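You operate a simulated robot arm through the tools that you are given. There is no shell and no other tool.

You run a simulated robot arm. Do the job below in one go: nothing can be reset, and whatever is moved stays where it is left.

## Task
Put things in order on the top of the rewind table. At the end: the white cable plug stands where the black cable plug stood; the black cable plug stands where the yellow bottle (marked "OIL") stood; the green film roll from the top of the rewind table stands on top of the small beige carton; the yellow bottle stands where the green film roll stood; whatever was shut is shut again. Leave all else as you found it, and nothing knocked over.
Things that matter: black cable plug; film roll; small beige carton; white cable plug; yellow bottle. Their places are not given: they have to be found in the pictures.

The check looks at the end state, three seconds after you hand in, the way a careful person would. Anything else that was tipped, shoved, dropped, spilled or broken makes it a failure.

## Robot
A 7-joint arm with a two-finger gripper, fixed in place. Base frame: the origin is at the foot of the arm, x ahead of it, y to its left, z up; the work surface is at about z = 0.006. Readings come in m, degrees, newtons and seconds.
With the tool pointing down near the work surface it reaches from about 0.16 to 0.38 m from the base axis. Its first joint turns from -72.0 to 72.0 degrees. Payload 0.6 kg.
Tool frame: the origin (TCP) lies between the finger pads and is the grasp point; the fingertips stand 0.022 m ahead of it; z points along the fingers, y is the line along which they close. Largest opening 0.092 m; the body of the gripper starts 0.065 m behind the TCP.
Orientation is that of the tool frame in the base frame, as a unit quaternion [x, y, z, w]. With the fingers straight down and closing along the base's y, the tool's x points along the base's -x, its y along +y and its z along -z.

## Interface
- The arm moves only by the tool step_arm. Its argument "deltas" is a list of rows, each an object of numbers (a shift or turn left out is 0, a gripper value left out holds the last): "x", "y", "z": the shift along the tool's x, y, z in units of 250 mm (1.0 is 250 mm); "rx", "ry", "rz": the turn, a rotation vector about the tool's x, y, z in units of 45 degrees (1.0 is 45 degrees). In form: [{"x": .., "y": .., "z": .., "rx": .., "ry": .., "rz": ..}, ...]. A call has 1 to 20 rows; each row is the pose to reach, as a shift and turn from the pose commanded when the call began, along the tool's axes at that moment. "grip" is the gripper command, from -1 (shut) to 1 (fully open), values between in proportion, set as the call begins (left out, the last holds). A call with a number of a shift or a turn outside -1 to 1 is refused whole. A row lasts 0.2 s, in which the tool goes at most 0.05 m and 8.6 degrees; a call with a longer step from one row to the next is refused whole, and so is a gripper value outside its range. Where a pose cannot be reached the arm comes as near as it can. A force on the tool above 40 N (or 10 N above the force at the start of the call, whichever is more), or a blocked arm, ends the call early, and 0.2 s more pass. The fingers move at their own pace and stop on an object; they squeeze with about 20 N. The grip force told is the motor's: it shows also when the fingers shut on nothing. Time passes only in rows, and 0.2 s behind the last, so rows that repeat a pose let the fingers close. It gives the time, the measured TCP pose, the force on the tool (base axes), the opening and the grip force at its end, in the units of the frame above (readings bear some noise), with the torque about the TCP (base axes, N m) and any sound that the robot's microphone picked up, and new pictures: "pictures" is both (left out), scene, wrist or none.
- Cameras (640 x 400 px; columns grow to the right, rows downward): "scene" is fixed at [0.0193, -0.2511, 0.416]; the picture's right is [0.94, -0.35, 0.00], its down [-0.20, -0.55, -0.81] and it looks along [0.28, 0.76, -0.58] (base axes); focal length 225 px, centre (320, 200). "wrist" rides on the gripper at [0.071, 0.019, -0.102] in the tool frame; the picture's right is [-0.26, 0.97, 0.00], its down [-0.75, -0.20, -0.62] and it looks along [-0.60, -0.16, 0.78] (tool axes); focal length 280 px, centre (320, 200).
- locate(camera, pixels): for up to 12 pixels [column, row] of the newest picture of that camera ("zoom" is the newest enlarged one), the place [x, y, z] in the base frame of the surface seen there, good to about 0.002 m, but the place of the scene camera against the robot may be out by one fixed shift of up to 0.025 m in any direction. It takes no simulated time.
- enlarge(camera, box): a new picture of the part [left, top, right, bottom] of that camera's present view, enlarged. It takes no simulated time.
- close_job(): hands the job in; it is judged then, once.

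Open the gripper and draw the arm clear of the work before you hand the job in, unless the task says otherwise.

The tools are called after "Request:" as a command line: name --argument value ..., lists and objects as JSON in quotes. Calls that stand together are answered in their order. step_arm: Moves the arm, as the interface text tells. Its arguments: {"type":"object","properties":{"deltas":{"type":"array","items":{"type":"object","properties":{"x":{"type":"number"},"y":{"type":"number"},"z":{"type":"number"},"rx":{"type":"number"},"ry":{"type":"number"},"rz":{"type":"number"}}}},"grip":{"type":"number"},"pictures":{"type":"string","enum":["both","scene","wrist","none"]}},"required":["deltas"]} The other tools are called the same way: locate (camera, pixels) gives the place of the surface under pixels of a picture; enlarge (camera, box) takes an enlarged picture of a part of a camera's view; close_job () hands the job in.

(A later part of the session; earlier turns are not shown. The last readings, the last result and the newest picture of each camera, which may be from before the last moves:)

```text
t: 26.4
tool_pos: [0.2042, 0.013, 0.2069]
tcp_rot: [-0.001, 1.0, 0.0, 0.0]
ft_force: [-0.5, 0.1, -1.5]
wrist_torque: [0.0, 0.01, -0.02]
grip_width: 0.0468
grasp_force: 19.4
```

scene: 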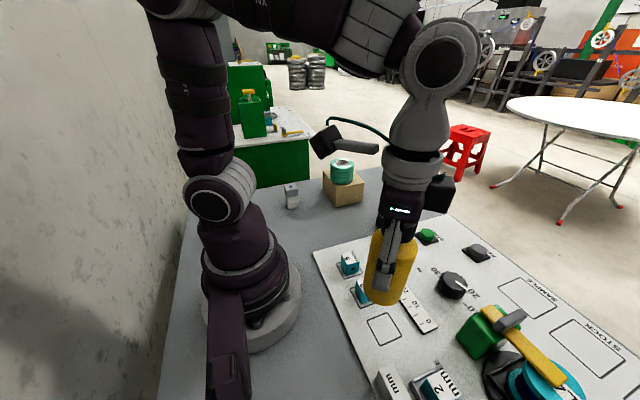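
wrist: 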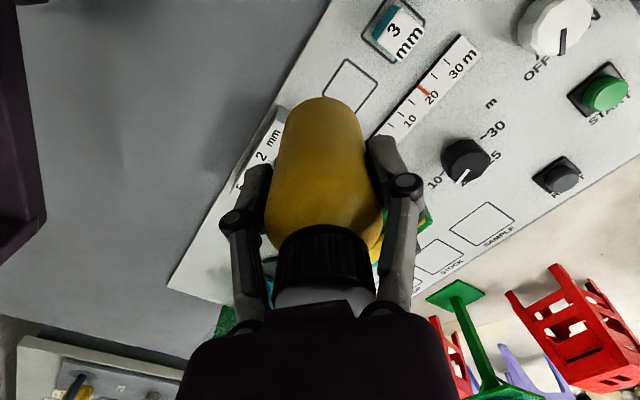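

Still holding well. I'll continue to above the roll's old place at (0.159, 0.151).

Request:
step_arm --deltas '[{"x": 0.015, "y": 0.069, "rz": -0.112}, {"x": 0.035, "y": 0.138, "rz": -0.225}, {"x": 0.058, "y": 0.207, "rz": -0.337}, {"x": 0.082, "y": 0.276, "rz": -0.45}, {"x": 0.107, "y": 0.345, "rz": -0.562}, {"x": 0.132, "y": 0.414, "rz": -0.675}, {"x": 0.157, "y": 0.483, "rz": -0.787}, {"x": 0.182, "y": 0.552, "rz": -0.9}, {"x": 0.182, "y": 0.552, "rz": -0.9}]'

```text
t: 28.4
tool_pos: [0.1603, 0.1503, 0.2061]
tcp_rot: [-0.346, 0.938, 0.0, 0.0]
ft_force: [0.7, 0.0, -1.9]
wrist_torque: [-0.01, 0.03, 0.03]
grip_width: 0.0469
grasp_force: 19.8
```

scene: 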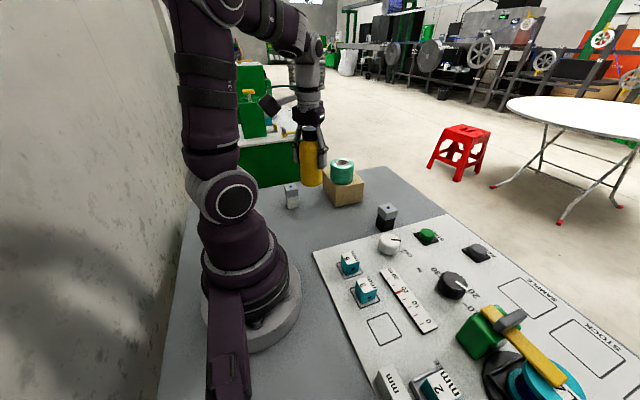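
wrist: 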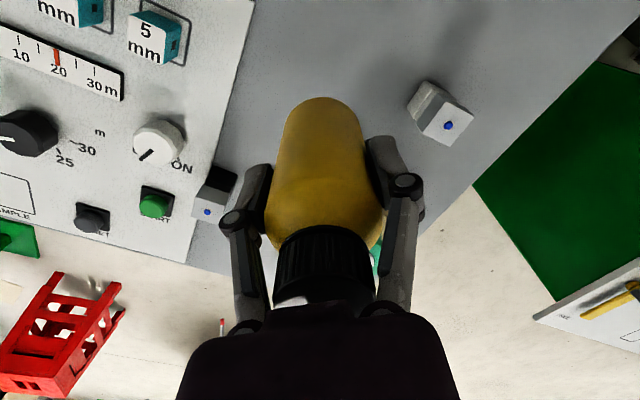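

It is in position over (0.160, 0.150). I'll lower it to just above the table.

Request:
step_arm --deltas '[{"z": 0.08}, {"z": 0.2}, {"z": 0.32}, {"z": 0.43}, {"z": 0.51}, {"z": 0.545}, {"z": 0.545}]'

```text
t: 30.0
tool_pos: [0.1602, 0.1511, 0.0703]
tcp_rot: [-0.347, 0.938, 0.0, 0.0]
ft_force: [-0.3, -0.3, -2.7]
wrist_torque: [0.03, 0.0, -0.02]
grip_width: 0.0471
grasp_force: 19.9
```

scene: 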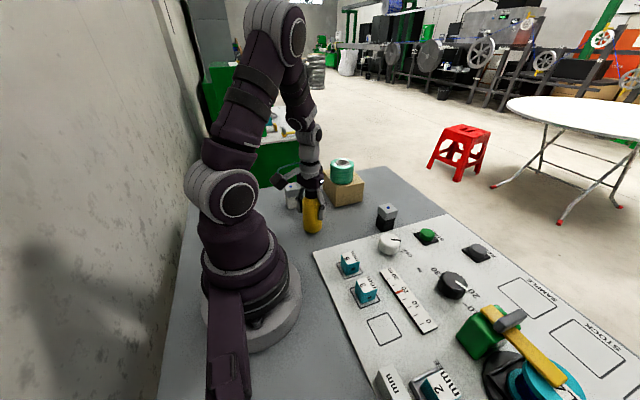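
wrist: 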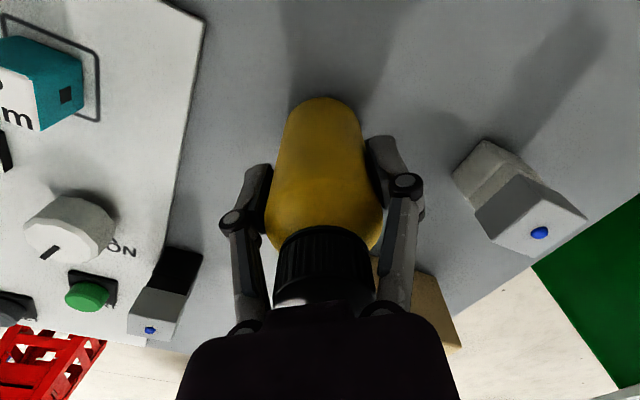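

The force shows no contact yet. I'll creep down 6 mm in small steps until the force changes.

Request:
step_arm --deltas '[{"z": 0.006}, {"z": 0.012}, {"z": 0.016}, {"z": 0.016}]' --pictures "none"

```text
t: 31.0
tool_pos: [0.1595, 0.1504, 0.0655]
tcp_rot: [-0.346, 0.938, 0.001, -0.001]
ft_force: [-0.1, 0.0, -1.5]
wrist_torque: [-0.01, -0.02, -0.01]
grip_width: 0.0468
grasp_force: 20.1
```

Still no contact at z = 0.0655, so I'll go about 2 mm lower.

Request:
step_arm --deltas '[{"z": 0.003}, {"z": 0.006}, {"z": 0.008}, {"z": 0.008}]' --pictures "none"

```text
t: 32.0
tool_pos: [0.16, 0.1501, 0.0649]
tcp_rot: [-0.346, 0.938, 0.0, 0.0]
ft_force: [0.3, -0.3, -1.9]
wrist_torque: [-0.02, -0.01, 0.02]
grip_width: 0.047
grasp_force: 19.9
```

Request:
step_arm --deltas '[{"z": 0.003}, {"z": 0.006}, {"z": 0.008}, {"z": 0.008}]' --pictures "both"

```text
t: 33.0
tool_pos: [0.1604, 0.1489, 0.0629]
tcp_rot: [-0.347, 0.938, 0.001, 0.0]
ft_force: [-1.5, 4.7, 13.7]
wrist_torque: [0.23, -0.02, 0.05]
grip_width: 0.0473
grasp_force: 20.3
```

scene: 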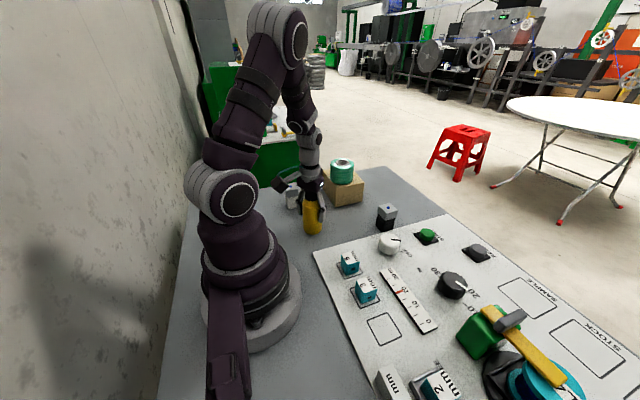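
wrist: 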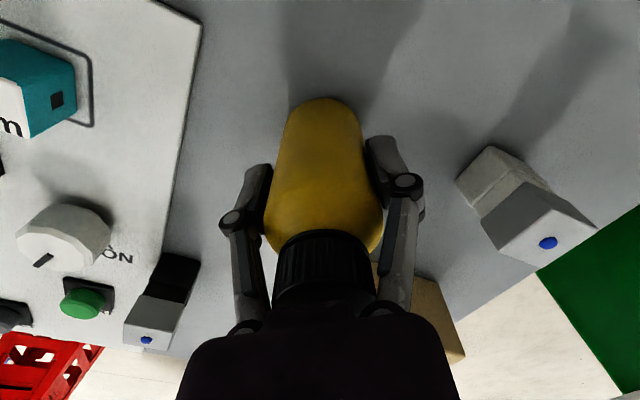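

Contact at 13.7 N upwards. I'll ease up 1 mm first and then release.

Request:
step_arm --deltas '[{"z": -0.004}, {"z": -0.004}]' --pictures "none"

Request:
step_arm --deltas '[{"z": 0}, {"z": 0}, {"z": 0}, {"z": 0}, {"z": 0}]' --grip 1

```text
t: 33.6
tool_pos: [0.1604, 0.1496, 0.0625]
tcp_rot: [-0.346, 0.938, 0.0, 0.0]
ft_force: [0.3, 0.3, -1.9]
wrist_torque: [-0.02, 0.02, 0.01]
grip_width: 0.0468
grasp_force: 20.2
```

```text
t: 34.8
tool_pos: [0.1605, 0.1491, 0.0628]
tcp_rot: [-0.346, 0.938, 0.0, 0.0]
ft_force: [0.0, -0.5, 0.2]
wrist_torque: [-0.01, 0.0, 0.02]
grip_width: 0.092
grasp_force: 0.1
```

scene: 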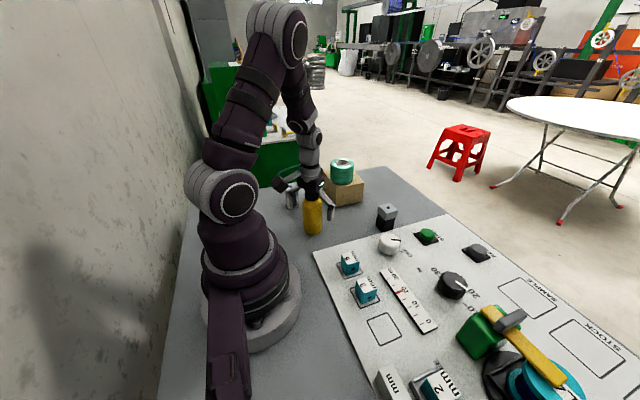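
wrist: 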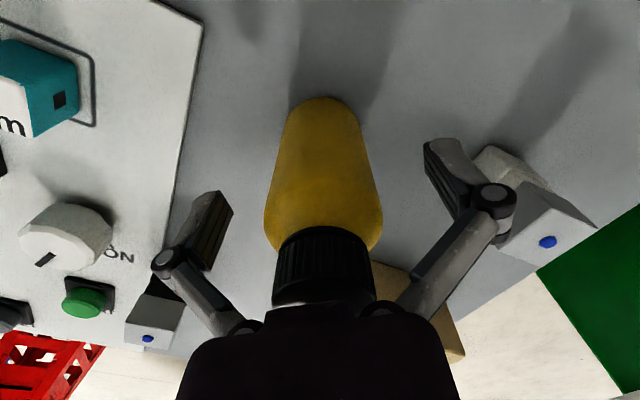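

The bottle is released and standing. I'll rise straight up.

Request:
step_arm --deltas '[{"z": -0.08}, {"z": -0.2}, {"z": -0.34}, {"z": -0.48}, {"z": -0.6}, {"z": -0.68}, {"z": -0.68}]'

```text
t: 36.4
tool_pos: [0.158, 0.1505, 0.2343]
tcp_rot: [-0.346, 0.938, 0.0, 0.0]
ft_force: [-0.3, -0.4, -0.5]
wrist_torque: [0.01, 0.0, -0.03]
grip_width: 0.0921
grasp_force: 0.0
```

scene: 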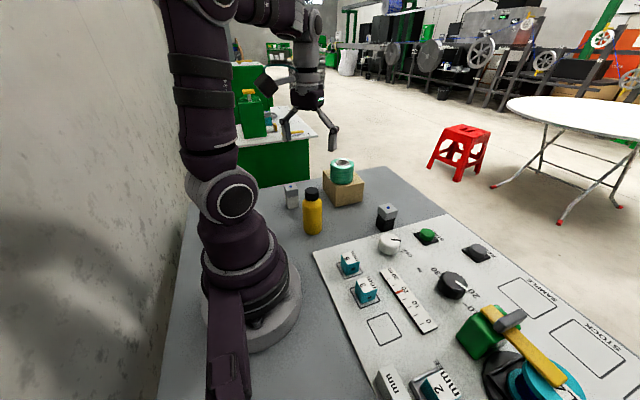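
wrist: 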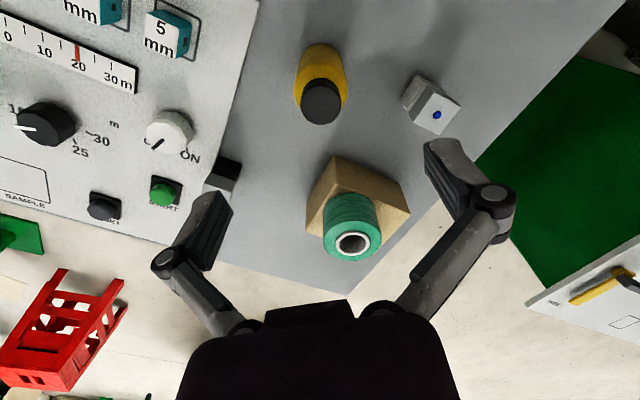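

The bottle stands well at its new place. Next is the black plug at about (0.338, 0.094), so I'll go to a viewpoint in front of it.

Request:
step_arm --deltas '[{"x": -0.018, "y": -0.12, "rz": 0.139}, {"x": -0.036, "y": -0.24, "rz": 0.278}, {"x": -0.054, "y": -0.36, "rz": 0.417}, {"x": -0.072, "y": -0.482, "rz": 0.556}, {"x": -0.072, "y": -0.482, "rz": 0.556}]'

```text
t: 37.6
tool_pos: [0.251, 0.069, 0.2333]
tcp_rot: [-0.134, 0.991, 0.0, 0.0]
ft_force: [-0.2, 0.1, 0.9]
wrist_torque: [0.0, -0.02, -0.02]
grip_width: 0.092
grasp_force: 0.0
```

scene: 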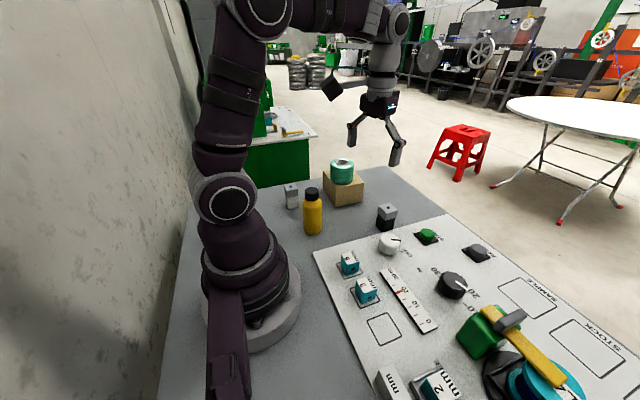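
wrist: 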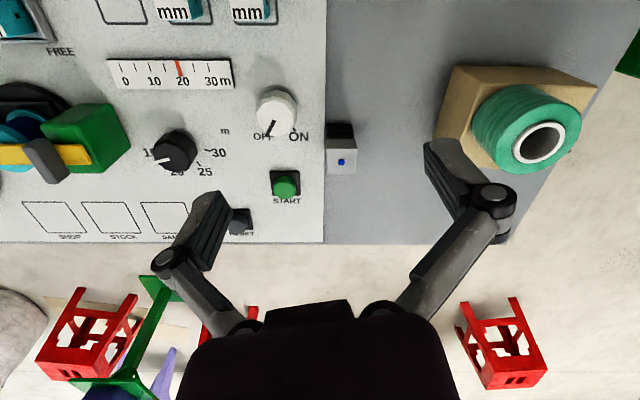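

The black plug is at (341,150), right beside the panel edge. I'll enlarge and measure it.

Request:
enlarge --camera "wrist" --box '[260, 90, 420, 210]'

Request:
locate --camera "wrist" --pixels '[[341, 161], [330, 150], [354, 150], [330, 171], [354, 171], [342, 149], [342, 173], [328, 160], [356, 160], [341, 130], [330, 128], [351, 128]]'

```text
3.33 times, centred on (340, 150) of wrist
```

zoom: 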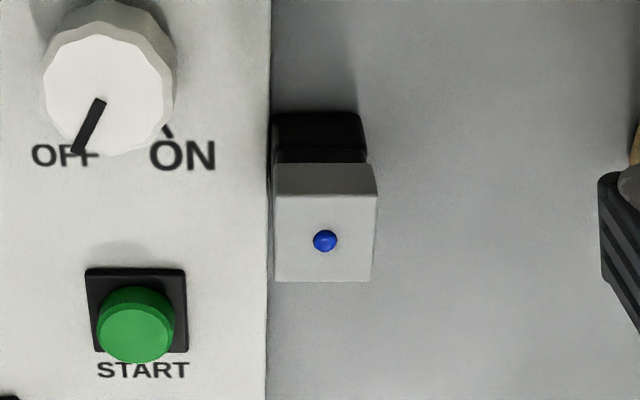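

```text
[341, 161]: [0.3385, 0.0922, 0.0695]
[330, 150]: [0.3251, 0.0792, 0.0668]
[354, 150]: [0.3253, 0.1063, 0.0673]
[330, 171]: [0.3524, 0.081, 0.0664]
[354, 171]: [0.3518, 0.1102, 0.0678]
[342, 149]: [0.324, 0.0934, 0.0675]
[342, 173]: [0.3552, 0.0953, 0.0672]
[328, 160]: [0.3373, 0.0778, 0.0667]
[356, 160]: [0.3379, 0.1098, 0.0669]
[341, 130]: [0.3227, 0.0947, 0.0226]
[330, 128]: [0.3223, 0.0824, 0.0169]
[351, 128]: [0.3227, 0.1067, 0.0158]
```

The black plug is axis-aligned, spanning x ≈ 0.323–0.355 and y ≈ 0.077–0.110, with its top at z = 0.067. I'll hover above it at yaw 0 with the gripper at about 0.075 opening.

Request:
step_arm --deltas '[{"x": -0.08, "z": 0.08, "rz": 0.08}, {"x": -0.18, "z": 0.18, "rz": 0.17}, {"x": -0.28, "z": 0.3, "rz": 0.26}, {"x": -0.365, "z": 0.4, "rz": 0.342}, {"x": -0.365, "z": 0.44, "rz": 0.342}, {"x": -0.365, "z": 0.44, "rz": 0.342}]' --grip 0.63

```text
t: 39.0
tool_pos: [0.3395, 0.0957, 0.1227]
tcp_rot: [-0.001, 1.0, 0.0, 0.0]
ft_force: [-0.3, -0.2, -0.4]
wrist_torque: [0.02, -0.02, -0.01]
grip_width: 0.0746
grasp_force: 0.1
```

scene: 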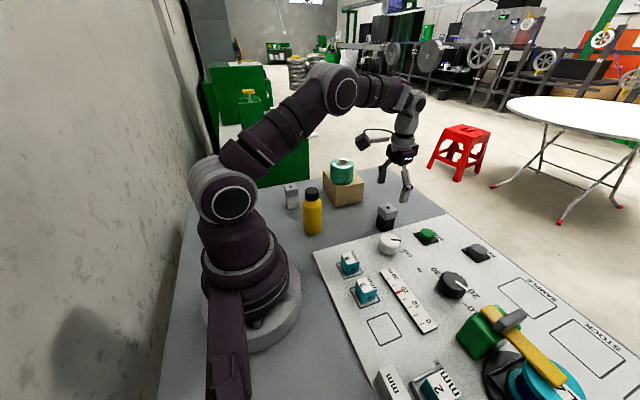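
wrist: 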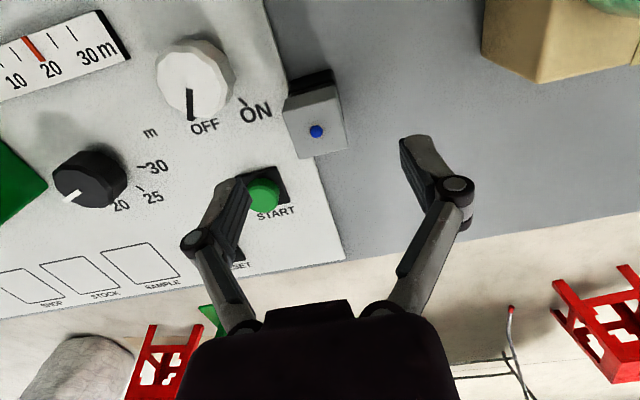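

The dot is at (316,131) against the expected (320,132), so the plug is about 2 mm towards -y. I'll confirm this with locate.

Request:
locate --camera "wrist" --pixels '[[316, 131], [288, 112], [341, 102], [297, 155], [346, 150], [286, 130], [343, 126], [320, 104], [321, 153], [312, 80], [290, 90], [330, 78]]'

Request:
enlarge --camera "wrist" --box '[250, 50, 410, 180]'

```text
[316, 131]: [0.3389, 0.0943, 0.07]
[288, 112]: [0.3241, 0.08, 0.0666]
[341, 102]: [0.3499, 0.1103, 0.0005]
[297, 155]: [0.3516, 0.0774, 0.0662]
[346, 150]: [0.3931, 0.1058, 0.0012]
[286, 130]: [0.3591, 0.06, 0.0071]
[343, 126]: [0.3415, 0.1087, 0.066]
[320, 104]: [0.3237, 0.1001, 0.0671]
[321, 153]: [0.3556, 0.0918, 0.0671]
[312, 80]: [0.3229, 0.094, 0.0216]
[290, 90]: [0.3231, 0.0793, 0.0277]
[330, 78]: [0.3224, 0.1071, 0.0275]
```

```text
3.08 times, centred on (330, 115) of wrist
```

zoom: 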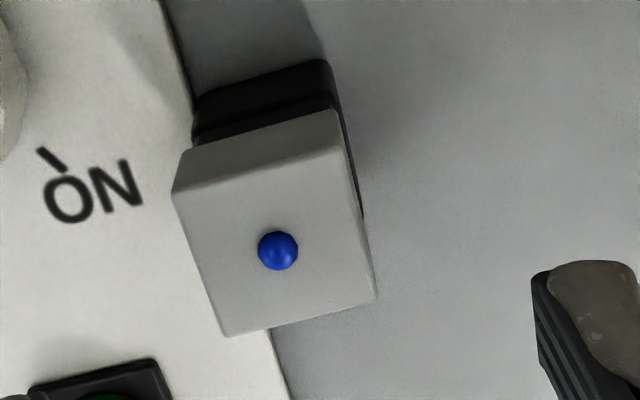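

The plug centre is (0.339, 0.094). I'll go down to z ≈ 0.050 with a 1.5 mm correction.

Request:
step_arm --deltas '[{"y": -0.006, "z": 0.07}, {"y": -0.006, "z": 0.15}, {"y": -0.006, "z": 0.22}, {"y": -0.006, "z": 0.27}, {"y": -0.006, "z": 0.29}, {"y": -0.006, "z": 0.29}]'

Request:
enlarge --camera "scene" --box '[340, 150, 460, 260]'

```text
t: 40.4
tool_pos: [0.3386, 0.0929, 0.0522]
tcp_rot: [-0.001, 1.0, 0.0, 0.0]
ft_force: [0.1, 0.8, 0.1]
wrist_torque: [-0.02, 0.04, 0.01]
grip_width: 0.0747
grasp_force: 0.0
```

scene: 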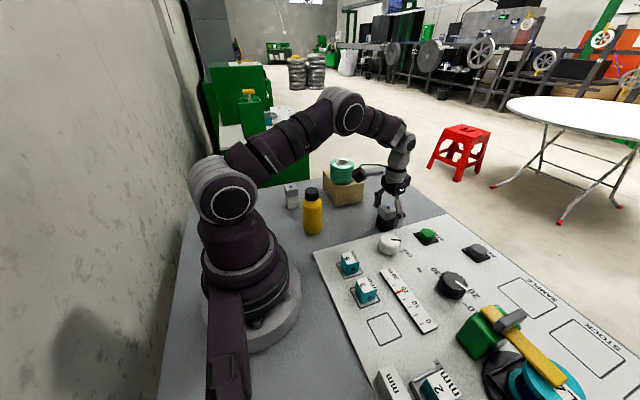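
wrist: 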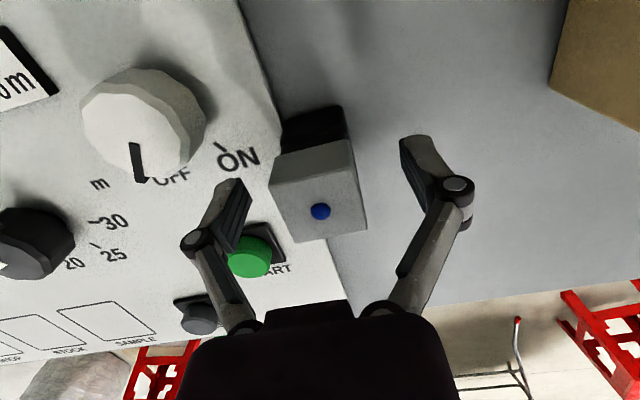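

```text
3.64 times, centred on (400, 205) of scene
```

zoom: 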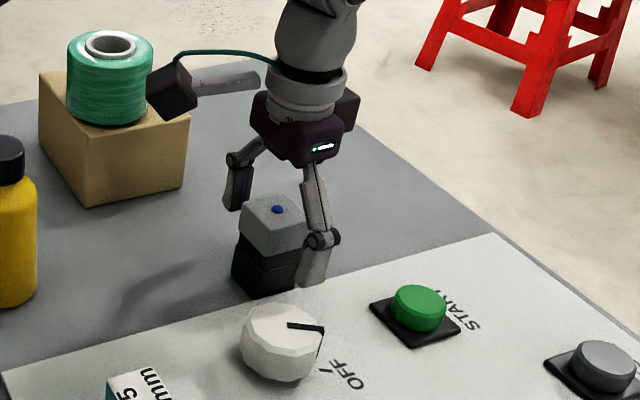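

The plug is between the fingers with clear space on both sides. I'll close.

Request:
step_arm --deltas '[{"z": 0}, {"z": 0}, {"z": 0}, {"z": 0}, {"z": 0}]' --grip -1 --pictures "wrist"

```text
t: 41.6
tool_pos: [0.3394, 0.0928, 0.0509]
tcp_rot: [-0.001, 1.0, 0.0, 0.001]
ft_force: [-0.8, -1.8, 17.8]
wrist_torque: [-0.03, 0.07, 0.01]
grip_width: 0.0308
grasp_force: 20.1
```

wrist: 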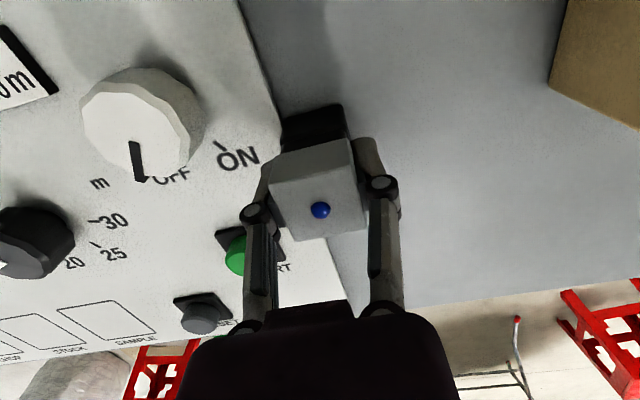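

The plug is gripped at 0.031. I'll lift straight up, 13 cm.

Request:
step_arm --deltas '[{"z": -0.04}, {"z": -0.12}, {"z": -0.24}, {"z": -0.36}, {"z": -0.46}, {"z": -0.5}, {"z": -0.5}]'

Request:
enlarge --camera "scene" --box '[340, 110, 460, 260]'

```text
t: 43.2
tool_pos: [0.3406, 0.0953, 0.1764]
tcp_rot: [-0.001, 1.0, 0.0, -0.001]
ft_force: [-0.3, -0.2, -0.5]
wrist_torque: [0.0, 0.03, 0.0]
grip_width: 0.0306
grasp_force: 19.8
```

scene: 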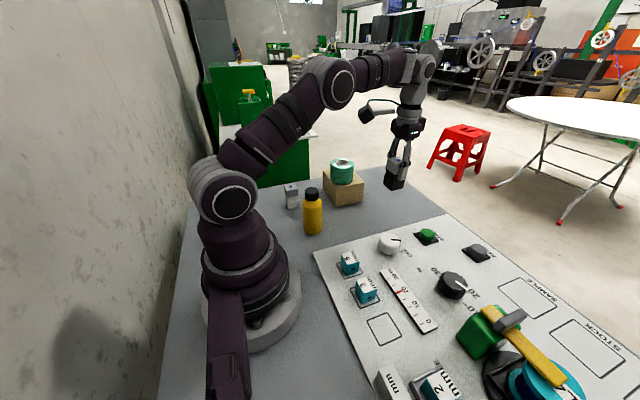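
wrist: 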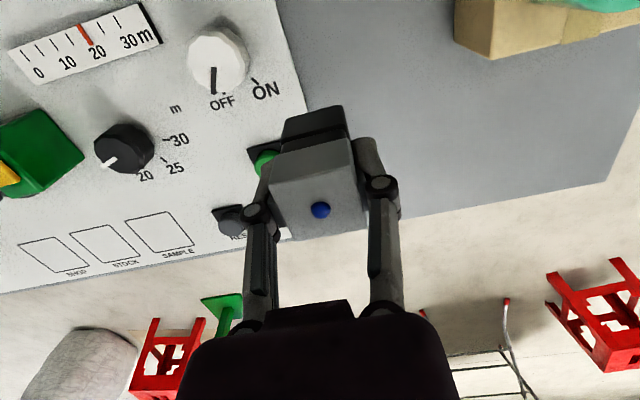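

```text
2.67 times, centred on (400, 185) of scene
```

zoom: 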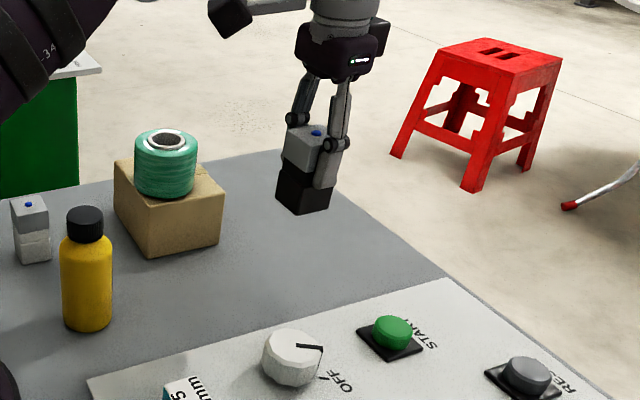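

The whole plug came up intact. I'll carry it over to the bottle's old place at (0.158, -0.127), keeping the same yaw and staying high.

Request:
step_arm --deltas '[{"x": 0.06, "y": -0.074}, {"x": 0.14, "y": -0.171}, {"x": 0.24, "y": -0.293}, {"x": 0.34, "y": -0.415}, {"x": 0.44, "y": -0.537}, {"x": 0.54, "y": -0.659}, {"x": 0.63, "y": -0.769}, {"x": 0.69, "y": -0.843}, {"x": 0.724, "y": -0.884}, {"x": 0.724, "y": -0.884}]'

```text
t: 45.4
tool_pos: [0.1582, -0.1281, 0.1769]
tcp_rot: [-0.001, 1.0, 0.0, 0.0]
ft_force: [0.4, 0.1, -0.1]
wrist_torque: [0.0, 0.01, 0.01]
grip_width: 0.0305
grasp_force: 19.6
```

scene: 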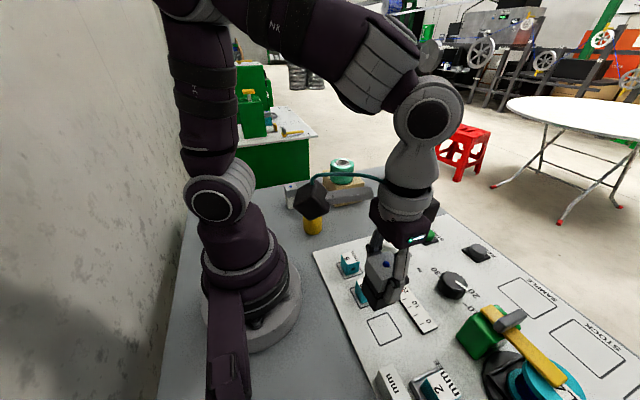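
wrist: 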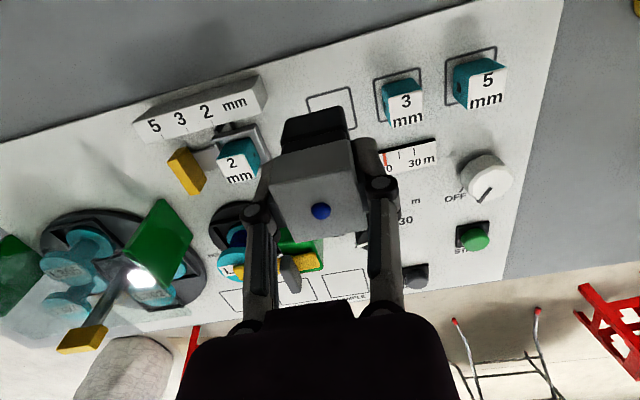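

I'm over the spot. Before going down I'll locate the neighbouring block and the outlined square.

Request:
locate --camera "wrist" --pixels '[[262, 85], [266, 100], [258, 78], [308, 102], [350, 90], [310, 118], [235, 128], [258, 130], [385, 85], [388, 115], [200, 120], [290, 80]]'

Request:
enlarge --camera "scene" --box '[330, 230, 450, 400]'

```text
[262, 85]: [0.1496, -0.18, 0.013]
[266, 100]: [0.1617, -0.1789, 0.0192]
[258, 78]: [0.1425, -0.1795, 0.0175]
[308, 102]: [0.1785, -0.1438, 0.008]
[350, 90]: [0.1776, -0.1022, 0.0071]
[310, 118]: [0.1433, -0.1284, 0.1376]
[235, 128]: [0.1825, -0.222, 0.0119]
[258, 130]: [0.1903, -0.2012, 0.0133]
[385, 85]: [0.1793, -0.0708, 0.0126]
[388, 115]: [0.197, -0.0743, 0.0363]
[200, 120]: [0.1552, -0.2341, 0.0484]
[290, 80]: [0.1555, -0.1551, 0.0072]
```

```text
2.35 times, centred on (390, 315) of scene
```

zoom: 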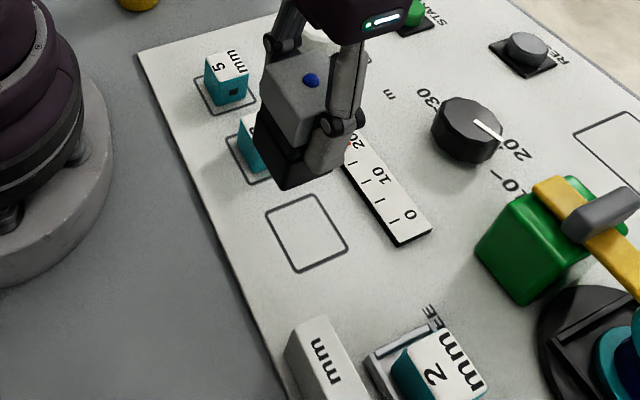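

The block's end is at y = -0.18 and my finger's outer face will stay near -0.153, so there is room. I'll lower to just above the panel.

Request:
step_arm --deltas '[{"z": 0.08}, {"z": 0.18}, {"z": 0.28}, {"z": 0.38}, {"z": 0.44}, {"z": 0.462}, {"z": 0.462}]'

Request:
enlarge --camera "scene" --box '[330, 260, 450, 400]'

```text
t: 47.0
tool_pos: [0.1584, -0.128, 0.061]
tcp_rot: [0.0, 1.0, 0.0, 0.0]
ft_force: [0.5, -0.3, 0.1]
wrist_torque: [-0.01, -0.04, 0.0]
grip_width: 0.0306
grasp_force: 20.1
```

scene: 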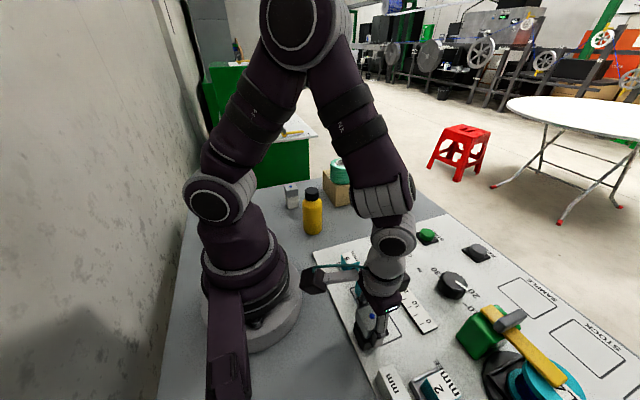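
wrist: 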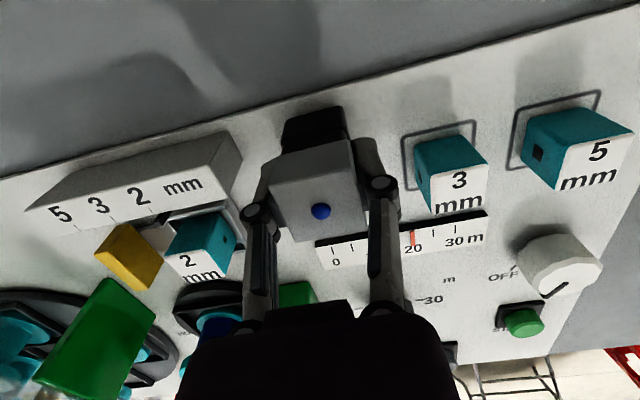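

```text
2.86 times, centred on (390, 330) of scene
```

zoom: 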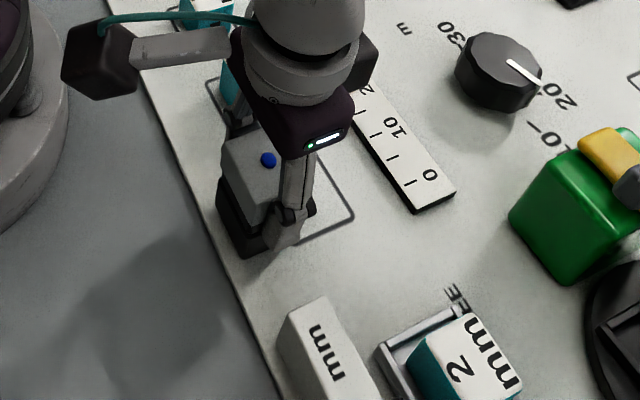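

Clear of the neighbours. I'll creep down towards contact.

Request:
step_arm --deltas '[{"z": 0.006}, {"z": 0.012}, {"z": 0.016}, {"z": 0.016}]' --pictures "none"

```text
t: 48.0
tool_pos: [0.1586, -0.1286, 0.057]
tcp_rot: [-0.001, 1.0, -0.001, 0.0]
ft_force: [-2.9, 1.2, 10.8]
wrist_torque: [0.03, -0.05, -0.03]
grip_width: 0.0306
grasp_force: 20.0
```

Contact at about 11 N. I'll ease up 0.5 mm and release to a limited opening of 0.052.

Request:
step_arm --deltas '[{"z": -0.002}, {"z": -0.002}]' --pictures "none"

Request:
step_arm --deltas '[{"z": 0}, {"z": 0}, {"z": 0}, {"z": 0}]' --grip 0.13

```text
t: 48.6
tool_pos: [0.1597, -0.1278, 0.0562]
tcp_rot: [-0.001, 1.0, 0.001, -0.001]
ft_force: [0.8, -0.5, -2.1]
wrist_torque: [0.02, -0.01, 0.0]
grip_width: 0.0304
grasp_force: 20.1
```

```text
t: 49.6
tool_pos: [0.1581, -0.128, 0.0568]
tcp_rot: [-0.001, 1.0, 0.0, 0.0]
ft_force: [0.8, 0.3, -0.7]
wrist_torque: [0.0, 0.02, -0.01]
grip_width: 0.052
grasp_force: 0.1
```

scene: 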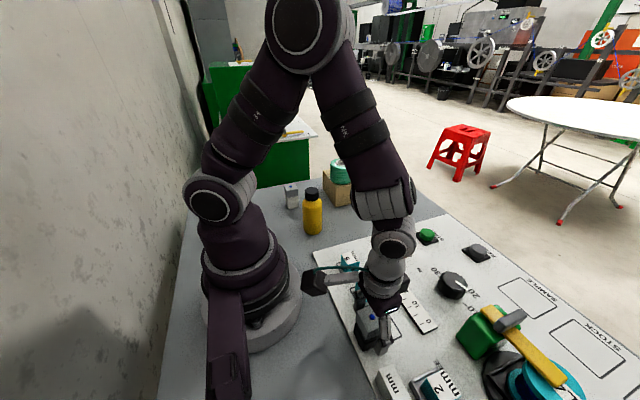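
wrist: 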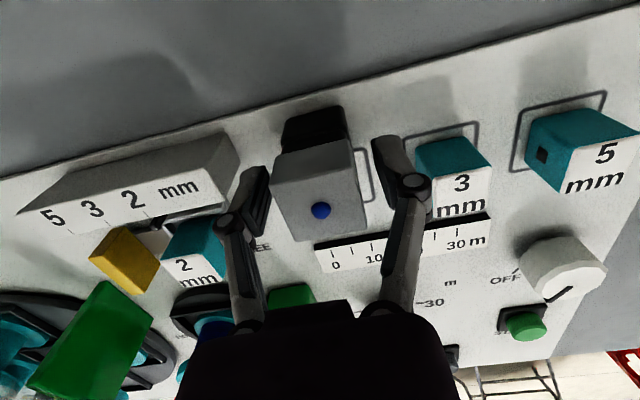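

The plug is free and stands upright. I'll rise straight up to z ≈ 0.25.

Request:
step_arm --deltas '[{"z": -0.05}, {"z": -0.15}, {"z": -0.3}, {"z": -0.45}, {"z": -0.6}, {"z": -0.74}, {"z": -0.78}, {"z": -0.78}]'

Request:
enlarge --camera "scene" --box '[330, 260, 450, 400]'

```text
t: 51.4
tool_pos: [0.1592, -0.1283, 0.2507]
tcp_rot: [-0.001, 1.0, 0.0, 0.0]
ft_force: [0.7, 0.3, 0.7]
wrist_torque: [0.02, -0.01, 0.01]
grip_width: 0.0523
grasp_force: 0.1
```

scene: 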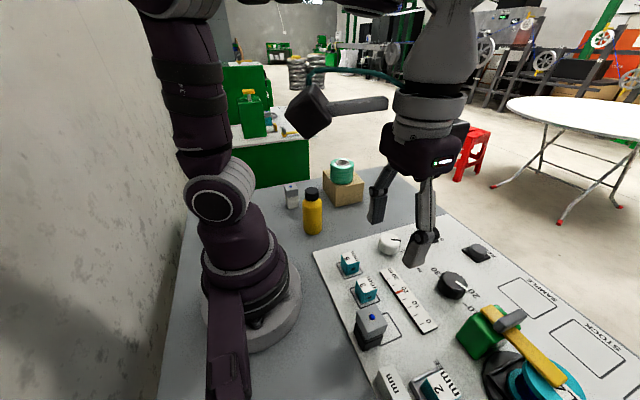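
wrist: 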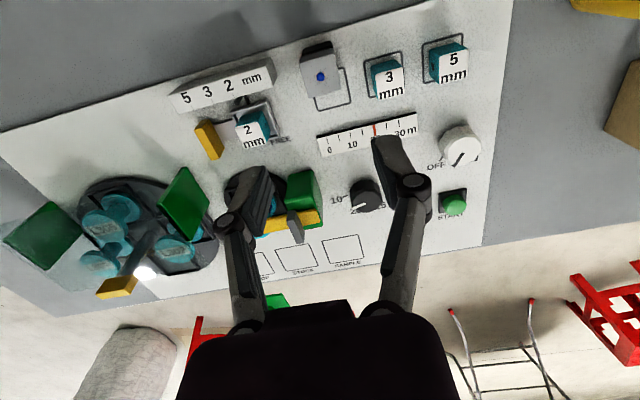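

```text
2.86 times, centred on (390, 330) of scene
```

zoom: 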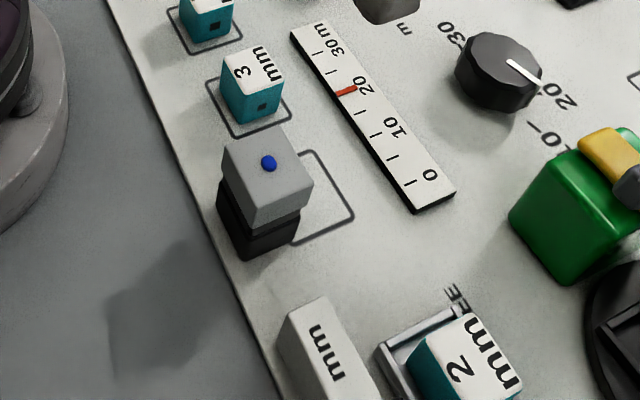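

The black plug stands where the bottle was. Now for the white plug at about (0.139, 0.268), so I swing left, staying high.

Request:
step_arm --deltas '[{"x": -0.03, "y": 0.089, "rz": -0.111}, {"x": -0.06, "y": 0.178, "rz": -0.222}, {"x": -0.09, "y": 0.267, "rz": -0.333}, {"x": -0.12, "y": 0.356, "rz": -0.444}, {"x": -0.14, "y": 0.445, "rz": -0.556}, {"x": -0.155, "y": 0.534, "rz": -0.667}, {"x": -0.16, "y": 0.623, "rz": -0.778}, {"x": -0.164, "y": 0.712, "rz": -0.889}, {"x": -0.164, "y": 0.712, "rz": -0.889}]' --pictures "none" --grip 0.63

```text
t: 53.4
tool_pos: [0.1994, 0.0498, 0.2527]
tcp_rot: [-0.343, 0.939, -0.001, 0.0]
ft_force: [0.3, -0.1, 0.5]
wrist_torque: [0.01, 0.01, 0.03]
grip_width: 0.0749
grasp_force: 0.1
```

I'll continue towards the white plug and look at it.

Request:
step_arm --deltas '[{"x": -0.01, "y": 0.085, "rz": -0.1}, {"x": -0.02, "y": 0.17, "rz": -0.2}, {"x": -0.035, "y": 0.254, "rz": -0.3}, {"x": -0.055, "y": 0.339, "rz": -0.4}, {"x": -0.075, "y": 0.424, "rz": -0.5}, {"x": -0.095, "y": 0.508, "rz": -0.6}, {"x": -0.11, "y": 0.593, "rz": -0.7}, {"x": -0.126, "y": 0.678, "rz": -0.78}, {"x": -0.126, "y": 0.678, "rz": -0.78}]'

```text
t: 55.4
tool_pos: [0.1142, 0.2001, 0.2517]
tcp_rot: [-0.61, 0.792, 0.0, 0.0]
ft_force: [-0.2, 0.3, -0.4]
wrist_torque: [-0.02, 0.02, -0.02]
grip_width: 0.0752
grasp_force: 0.1
```

scene: 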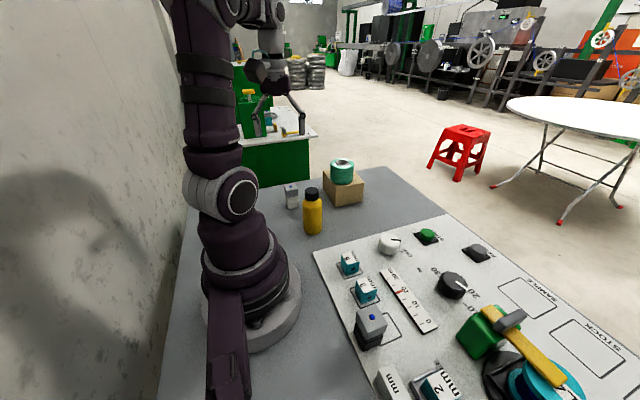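
wrist: 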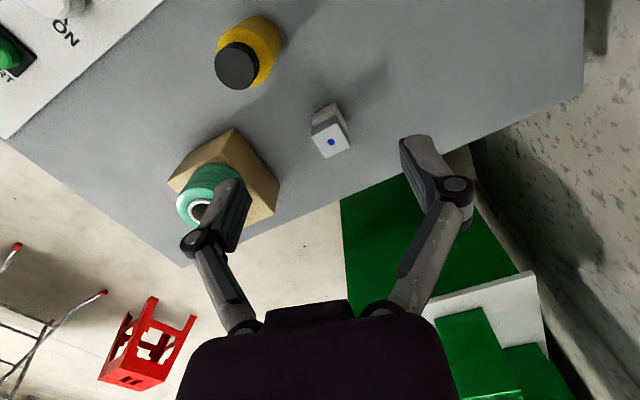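

The white plug is at (331,140), and the wall shows on the right. I'll measure both.

Request:
locate --camera "wrist" --pixels '[[331, 142], [314, 133], [342, 123], [323, 158], [349, 148], [319, 145], [346, 136], [328, 128], [336, 153], [326, 112], [480, 165], [520, 150]]'

Request:
enlarge --camera "wrist" --box '[270, 80, 390, 180]'

```text
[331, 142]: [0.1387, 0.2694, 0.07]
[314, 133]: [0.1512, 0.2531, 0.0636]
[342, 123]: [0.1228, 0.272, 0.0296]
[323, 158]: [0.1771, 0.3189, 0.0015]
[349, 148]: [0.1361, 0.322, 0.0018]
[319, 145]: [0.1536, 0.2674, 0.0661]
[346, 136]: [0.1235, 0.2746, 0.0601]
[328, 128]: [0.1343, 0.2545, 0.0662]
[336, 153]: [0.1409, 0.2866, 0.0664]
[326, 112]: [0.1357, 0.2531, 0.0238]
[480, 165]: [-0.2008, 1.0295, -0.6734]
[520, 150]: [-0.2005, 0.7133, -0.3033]
```

```text
4.00 times, centred on (330, 130) of wrist
```

zoom: 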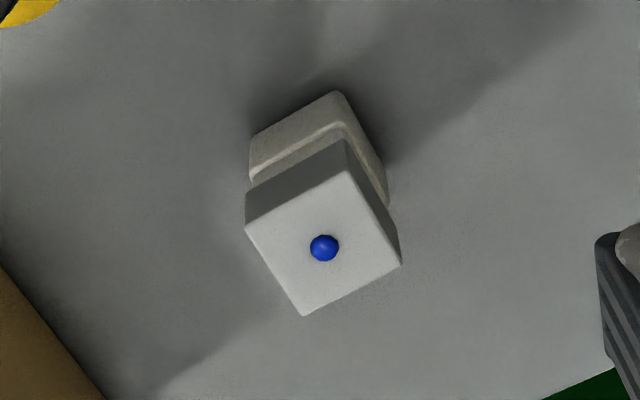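

The wall is far away at x = -0.2. The plug centre is (0.1385, 0.2695) and it is axis-aligned. I'll hover over it at yaw 90, closing along x.

Request:
step_arm --deltas '[{"x": -0.08, "y": -0.006, "z": 0.08, "rz": -0.08}, {"x": -0.16, "y": -0.012, "z": 0.18, "rz": -0.16}, {"x": -0.24, "y": -0.018, "z": 0.3, "rz": -0.24}, {"x": -0.293, "y": -0.023, "z": 0.42, "rz": -0.329}, {"x": -0.293, "y": -0.023, "z": 0.51, "rz": -0.329}, {"x": -0.293, "y": -0.023, "z": 0.51, "rz": -0.329}]'

```text
t: 56.8
tool_pos: [0.1375, 0.2691, 0.1248]
tcp_rot: [0.708, -0.707, 0.0, 0.0]
ft_force: [1.3, 0.2, -0.5]
wrist_torque: [-0.01, -0.01, -0.01]
grip_width: 0.0749
grasp_force: 0.0
```

scene: 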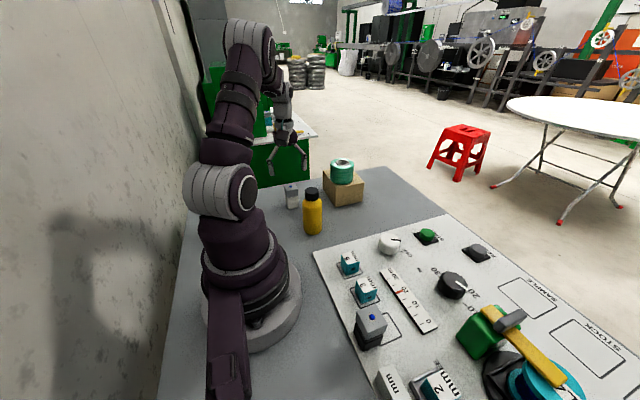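
wrist: 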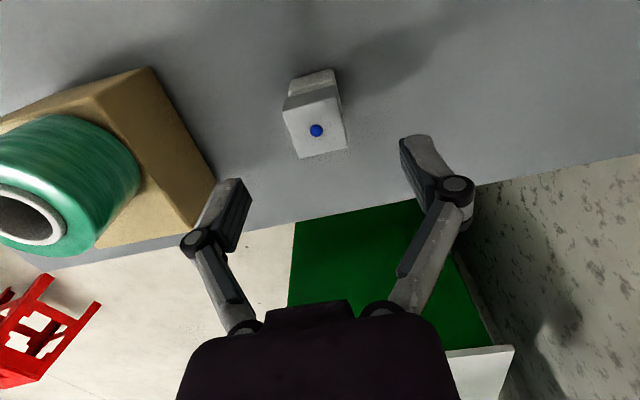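

The dot is at (316,130), about 1.5 mm off as before. I'll correct and descend to z ≈ 0.052.

Request:
step_arm --deltas '[{"y": -0.006, "z": 0.07}, {"y": -0.006, "z": 0.15}, {"y": -0.006, "z": 0.22}, {"y": -0.006, "z": 0.27}, {"y": -0.006, "z": 0.291}, {"y": -0.006, "z": 0.291}]'

```text
t: 58.2
tool_pos: [0.1415, 0.2678, 0.0506]
tcp_rot: [-0.707, 0.708, 0.0, 0.0]
ft_force: [0.0, -0.1, -0.1]
wrist_torque: [-0.01, 0.03, -0.01]
grip_width: 0.0748
grasp_force: 0.1
```

scene: 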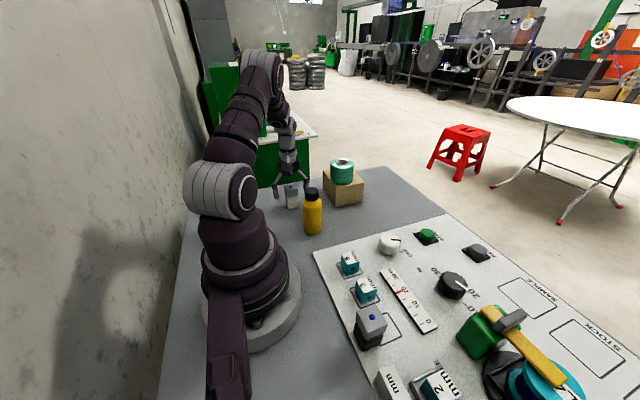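
wrist: 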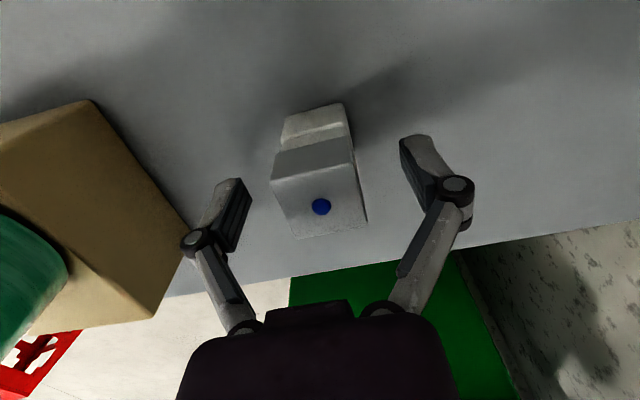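

The plug is between the fingers with room on both sides. I'll close on it.

Request:
step_arm --deltas '[{"z": 0}, {"z": 0}, {"z": 0}, {"z": 0}, {"z": 0}]' --grip -1 --pictures "wrist"

Request:
step_arm --deltas '[{"z": -0.04}, {"z": -0.12}, {"z": -0.24}, {"z": -0.36}, {"z": -0.5}, {"z": -0.6}, {"z": -0.64}, {"z": -0.64}]'

```text
t: 59.4
tool_pos: [0.1423, 0.2686, 0.0531]
tcp_rot: [-0.707, 0.707, 0.0, 0.0]
ft_force: [0.4, 0.5, 4.6]
wrist_torque: [-0.01, -0.01, 0.02]
grip_width: 0.0304
grasp_force: 20.0
```

wrist: 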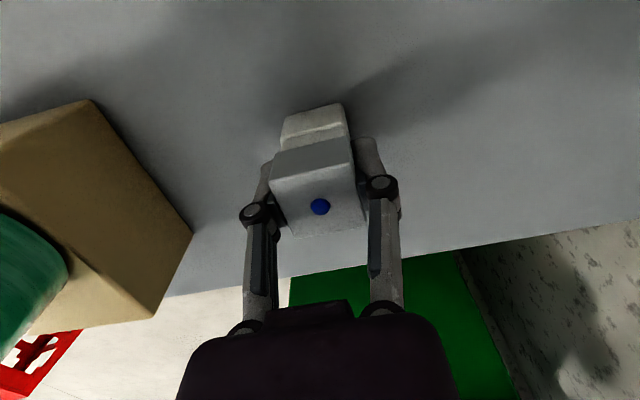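

```text
t: 61.2
tool_pos: [0.1395, 0.2702, 0.2122]
tcp_rot: [0.708, -0.707, 0.0, 0.0]
ft_force: [-0.5, -0.1, -0.4]
wrist_torque: [0.01, 0.02, 0.03]
grip_width: 0.0304
grasp_force: 19.9
```

scene: 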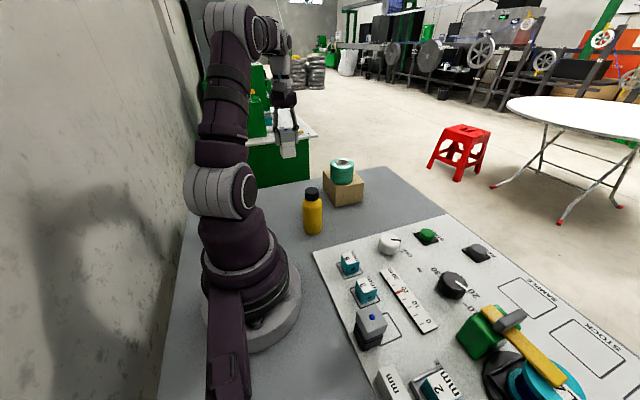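
wrist: 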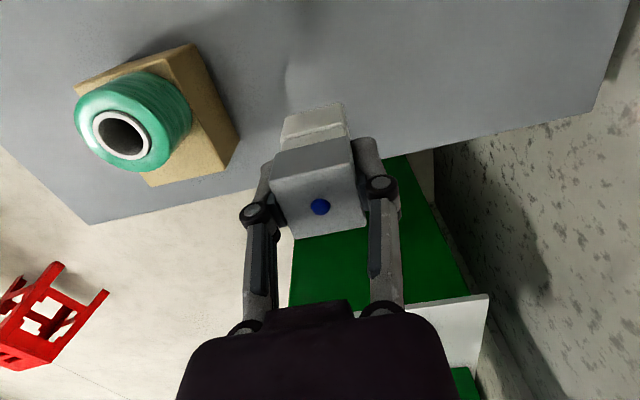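

The plug is lifted and held at 0.030. I'll carry it inwards and around to the black plug's place, well above the bottle and the roll.

Request:
step_arm --deltas '[{"x": 0.07, "y": -0.04, "z": -0.02, "rz": 0.125}, {"x": 0.14, "y": -0.08, "z": -0.04, "rz": 0.25}, {"x": 0.21, "y": -0.12, "z": -0.04, "rz": 0.375}, {"x": 0.28, "y": -0.16, "z": -0.04, "rz": 0.5}, {"x": 0.35, "y": -0.2, "z": -0.04, "rz": 0.625}, {"x": 0.42, "y": -0.24, "z": -0.04, "rz": 0.75}, {"x": 0.49, "y": -0.28, "z": -0.04, "rz": 0.875}, {"x": 0.56, "y": -0.32, "z": -0.04, "rz": 1.0}, {"x": 0.56, "y": -0.32, "z": -0.04, "rz": 1.0}]' --pictures "scene"

```text
t: 63.2
tool_pos: [0.2213, 0.1278, 0.2216]
tcp_rot: [-0.382, 0.924, 0.0, 0.0]
ft_force: [0.0, 0.4, -0.8]
wrist_torque: [0.01, 0.03, -0.01]
grip_width: 0.0306
grasp_force: 19.2
```

scene: 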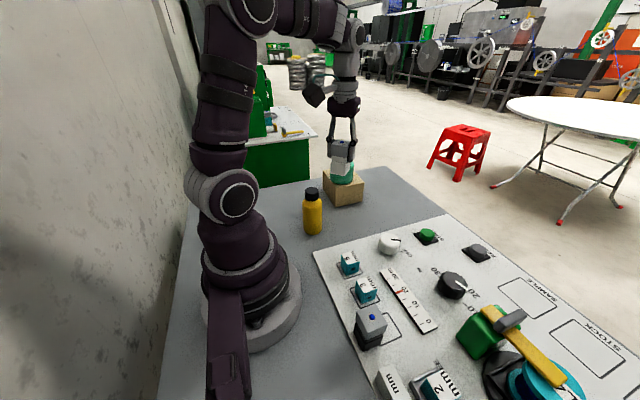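

Tool yaw is now 45°. I'll continue to above (0.339, 0.094) at yaw 0.

Request:
step_arm --deltas '[{"x": -0.03, "y": -0.054, "rz": 0.125}, {"x": -0.06, "y": -0.108, "z": 0.02, "rz": 0.25}, {"x": -0.09, "y": -0.161, "z": 0.05, "rz": 0.375}, {"x": -0.12, "y": -0.215, "z": 0.08, "rz": 0.5}, {"x": -0.15, "y": -0.269, "z": 0.11, "rz": 0.625}, {"x": -0.18, "y": -0.323, "z": 0.14, "rz": 0.75}, {"x": -0.21, "y": -0.376, "z": 0.18, "rz": 0.875}, {"x": -0.238, "y": -0.43, "z": 0.2, "rz": 1.0}, {"x": -0.238, "y": -0.43, "z": 0.2, "rz": 1.0}]'

```text
t: 65.2
tool_pos: [0.3374, 0.0978, 0.1708]
tcp_rot: [0.001, 1.0, 0.0, 0.0]
ft_force: [-0.1, 0.7, -1.3]
wrist_torque: [0.02, 0.0, 0.0]
grip_width: 0.0307
grasp_force: 19.8
```

scene: 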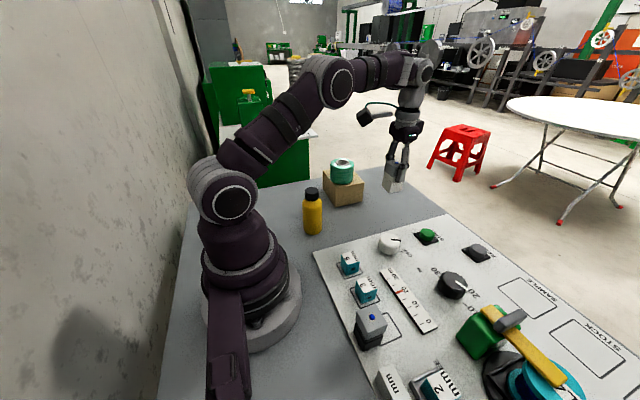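
wrist: 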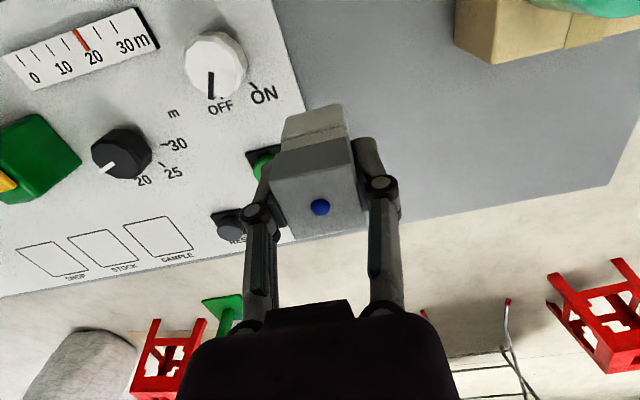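

It is over the spot. Since the panel edge lies beside the target, I'll measure that edge before going down.

Request:
locate --camera "wrist" --pixels '[[268, 5], [272, 5], [276, 5], [283, 40], [287, 40], [291, 40], [290, 68], [294, 68], [298, 68], [296, 95], [300, 95], [304, 95]]'

Request:
enlarge --camera "wrist" --box '[230, 0, 390, 120]'

```text
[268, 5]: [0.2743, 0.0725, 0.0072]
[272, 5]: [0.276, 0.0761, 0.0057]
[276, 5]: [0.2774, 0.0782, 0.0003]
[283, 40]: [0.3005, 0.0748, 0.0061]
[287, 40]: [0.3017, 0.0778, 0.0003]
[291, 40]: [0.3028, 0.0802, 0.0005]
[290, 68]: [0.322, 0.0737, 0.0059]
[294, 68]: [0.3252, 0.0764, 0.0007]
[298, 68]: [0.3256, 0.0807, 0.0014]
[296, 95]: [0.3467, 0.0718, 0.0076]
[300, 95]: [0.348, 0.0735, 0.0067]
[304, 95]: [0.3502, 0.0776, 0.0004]
```

```text
3.33 times, centred on (310, 60) of wrist
```

zoom: 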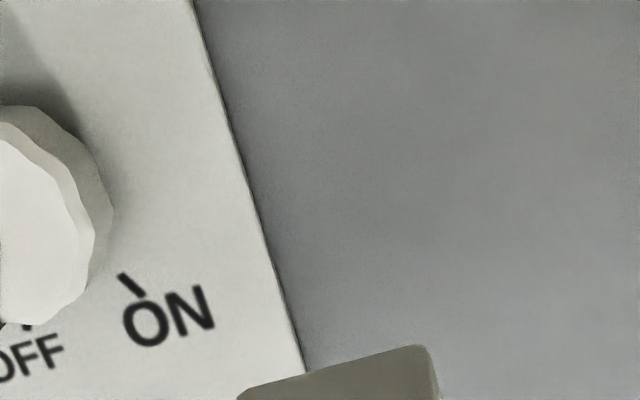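

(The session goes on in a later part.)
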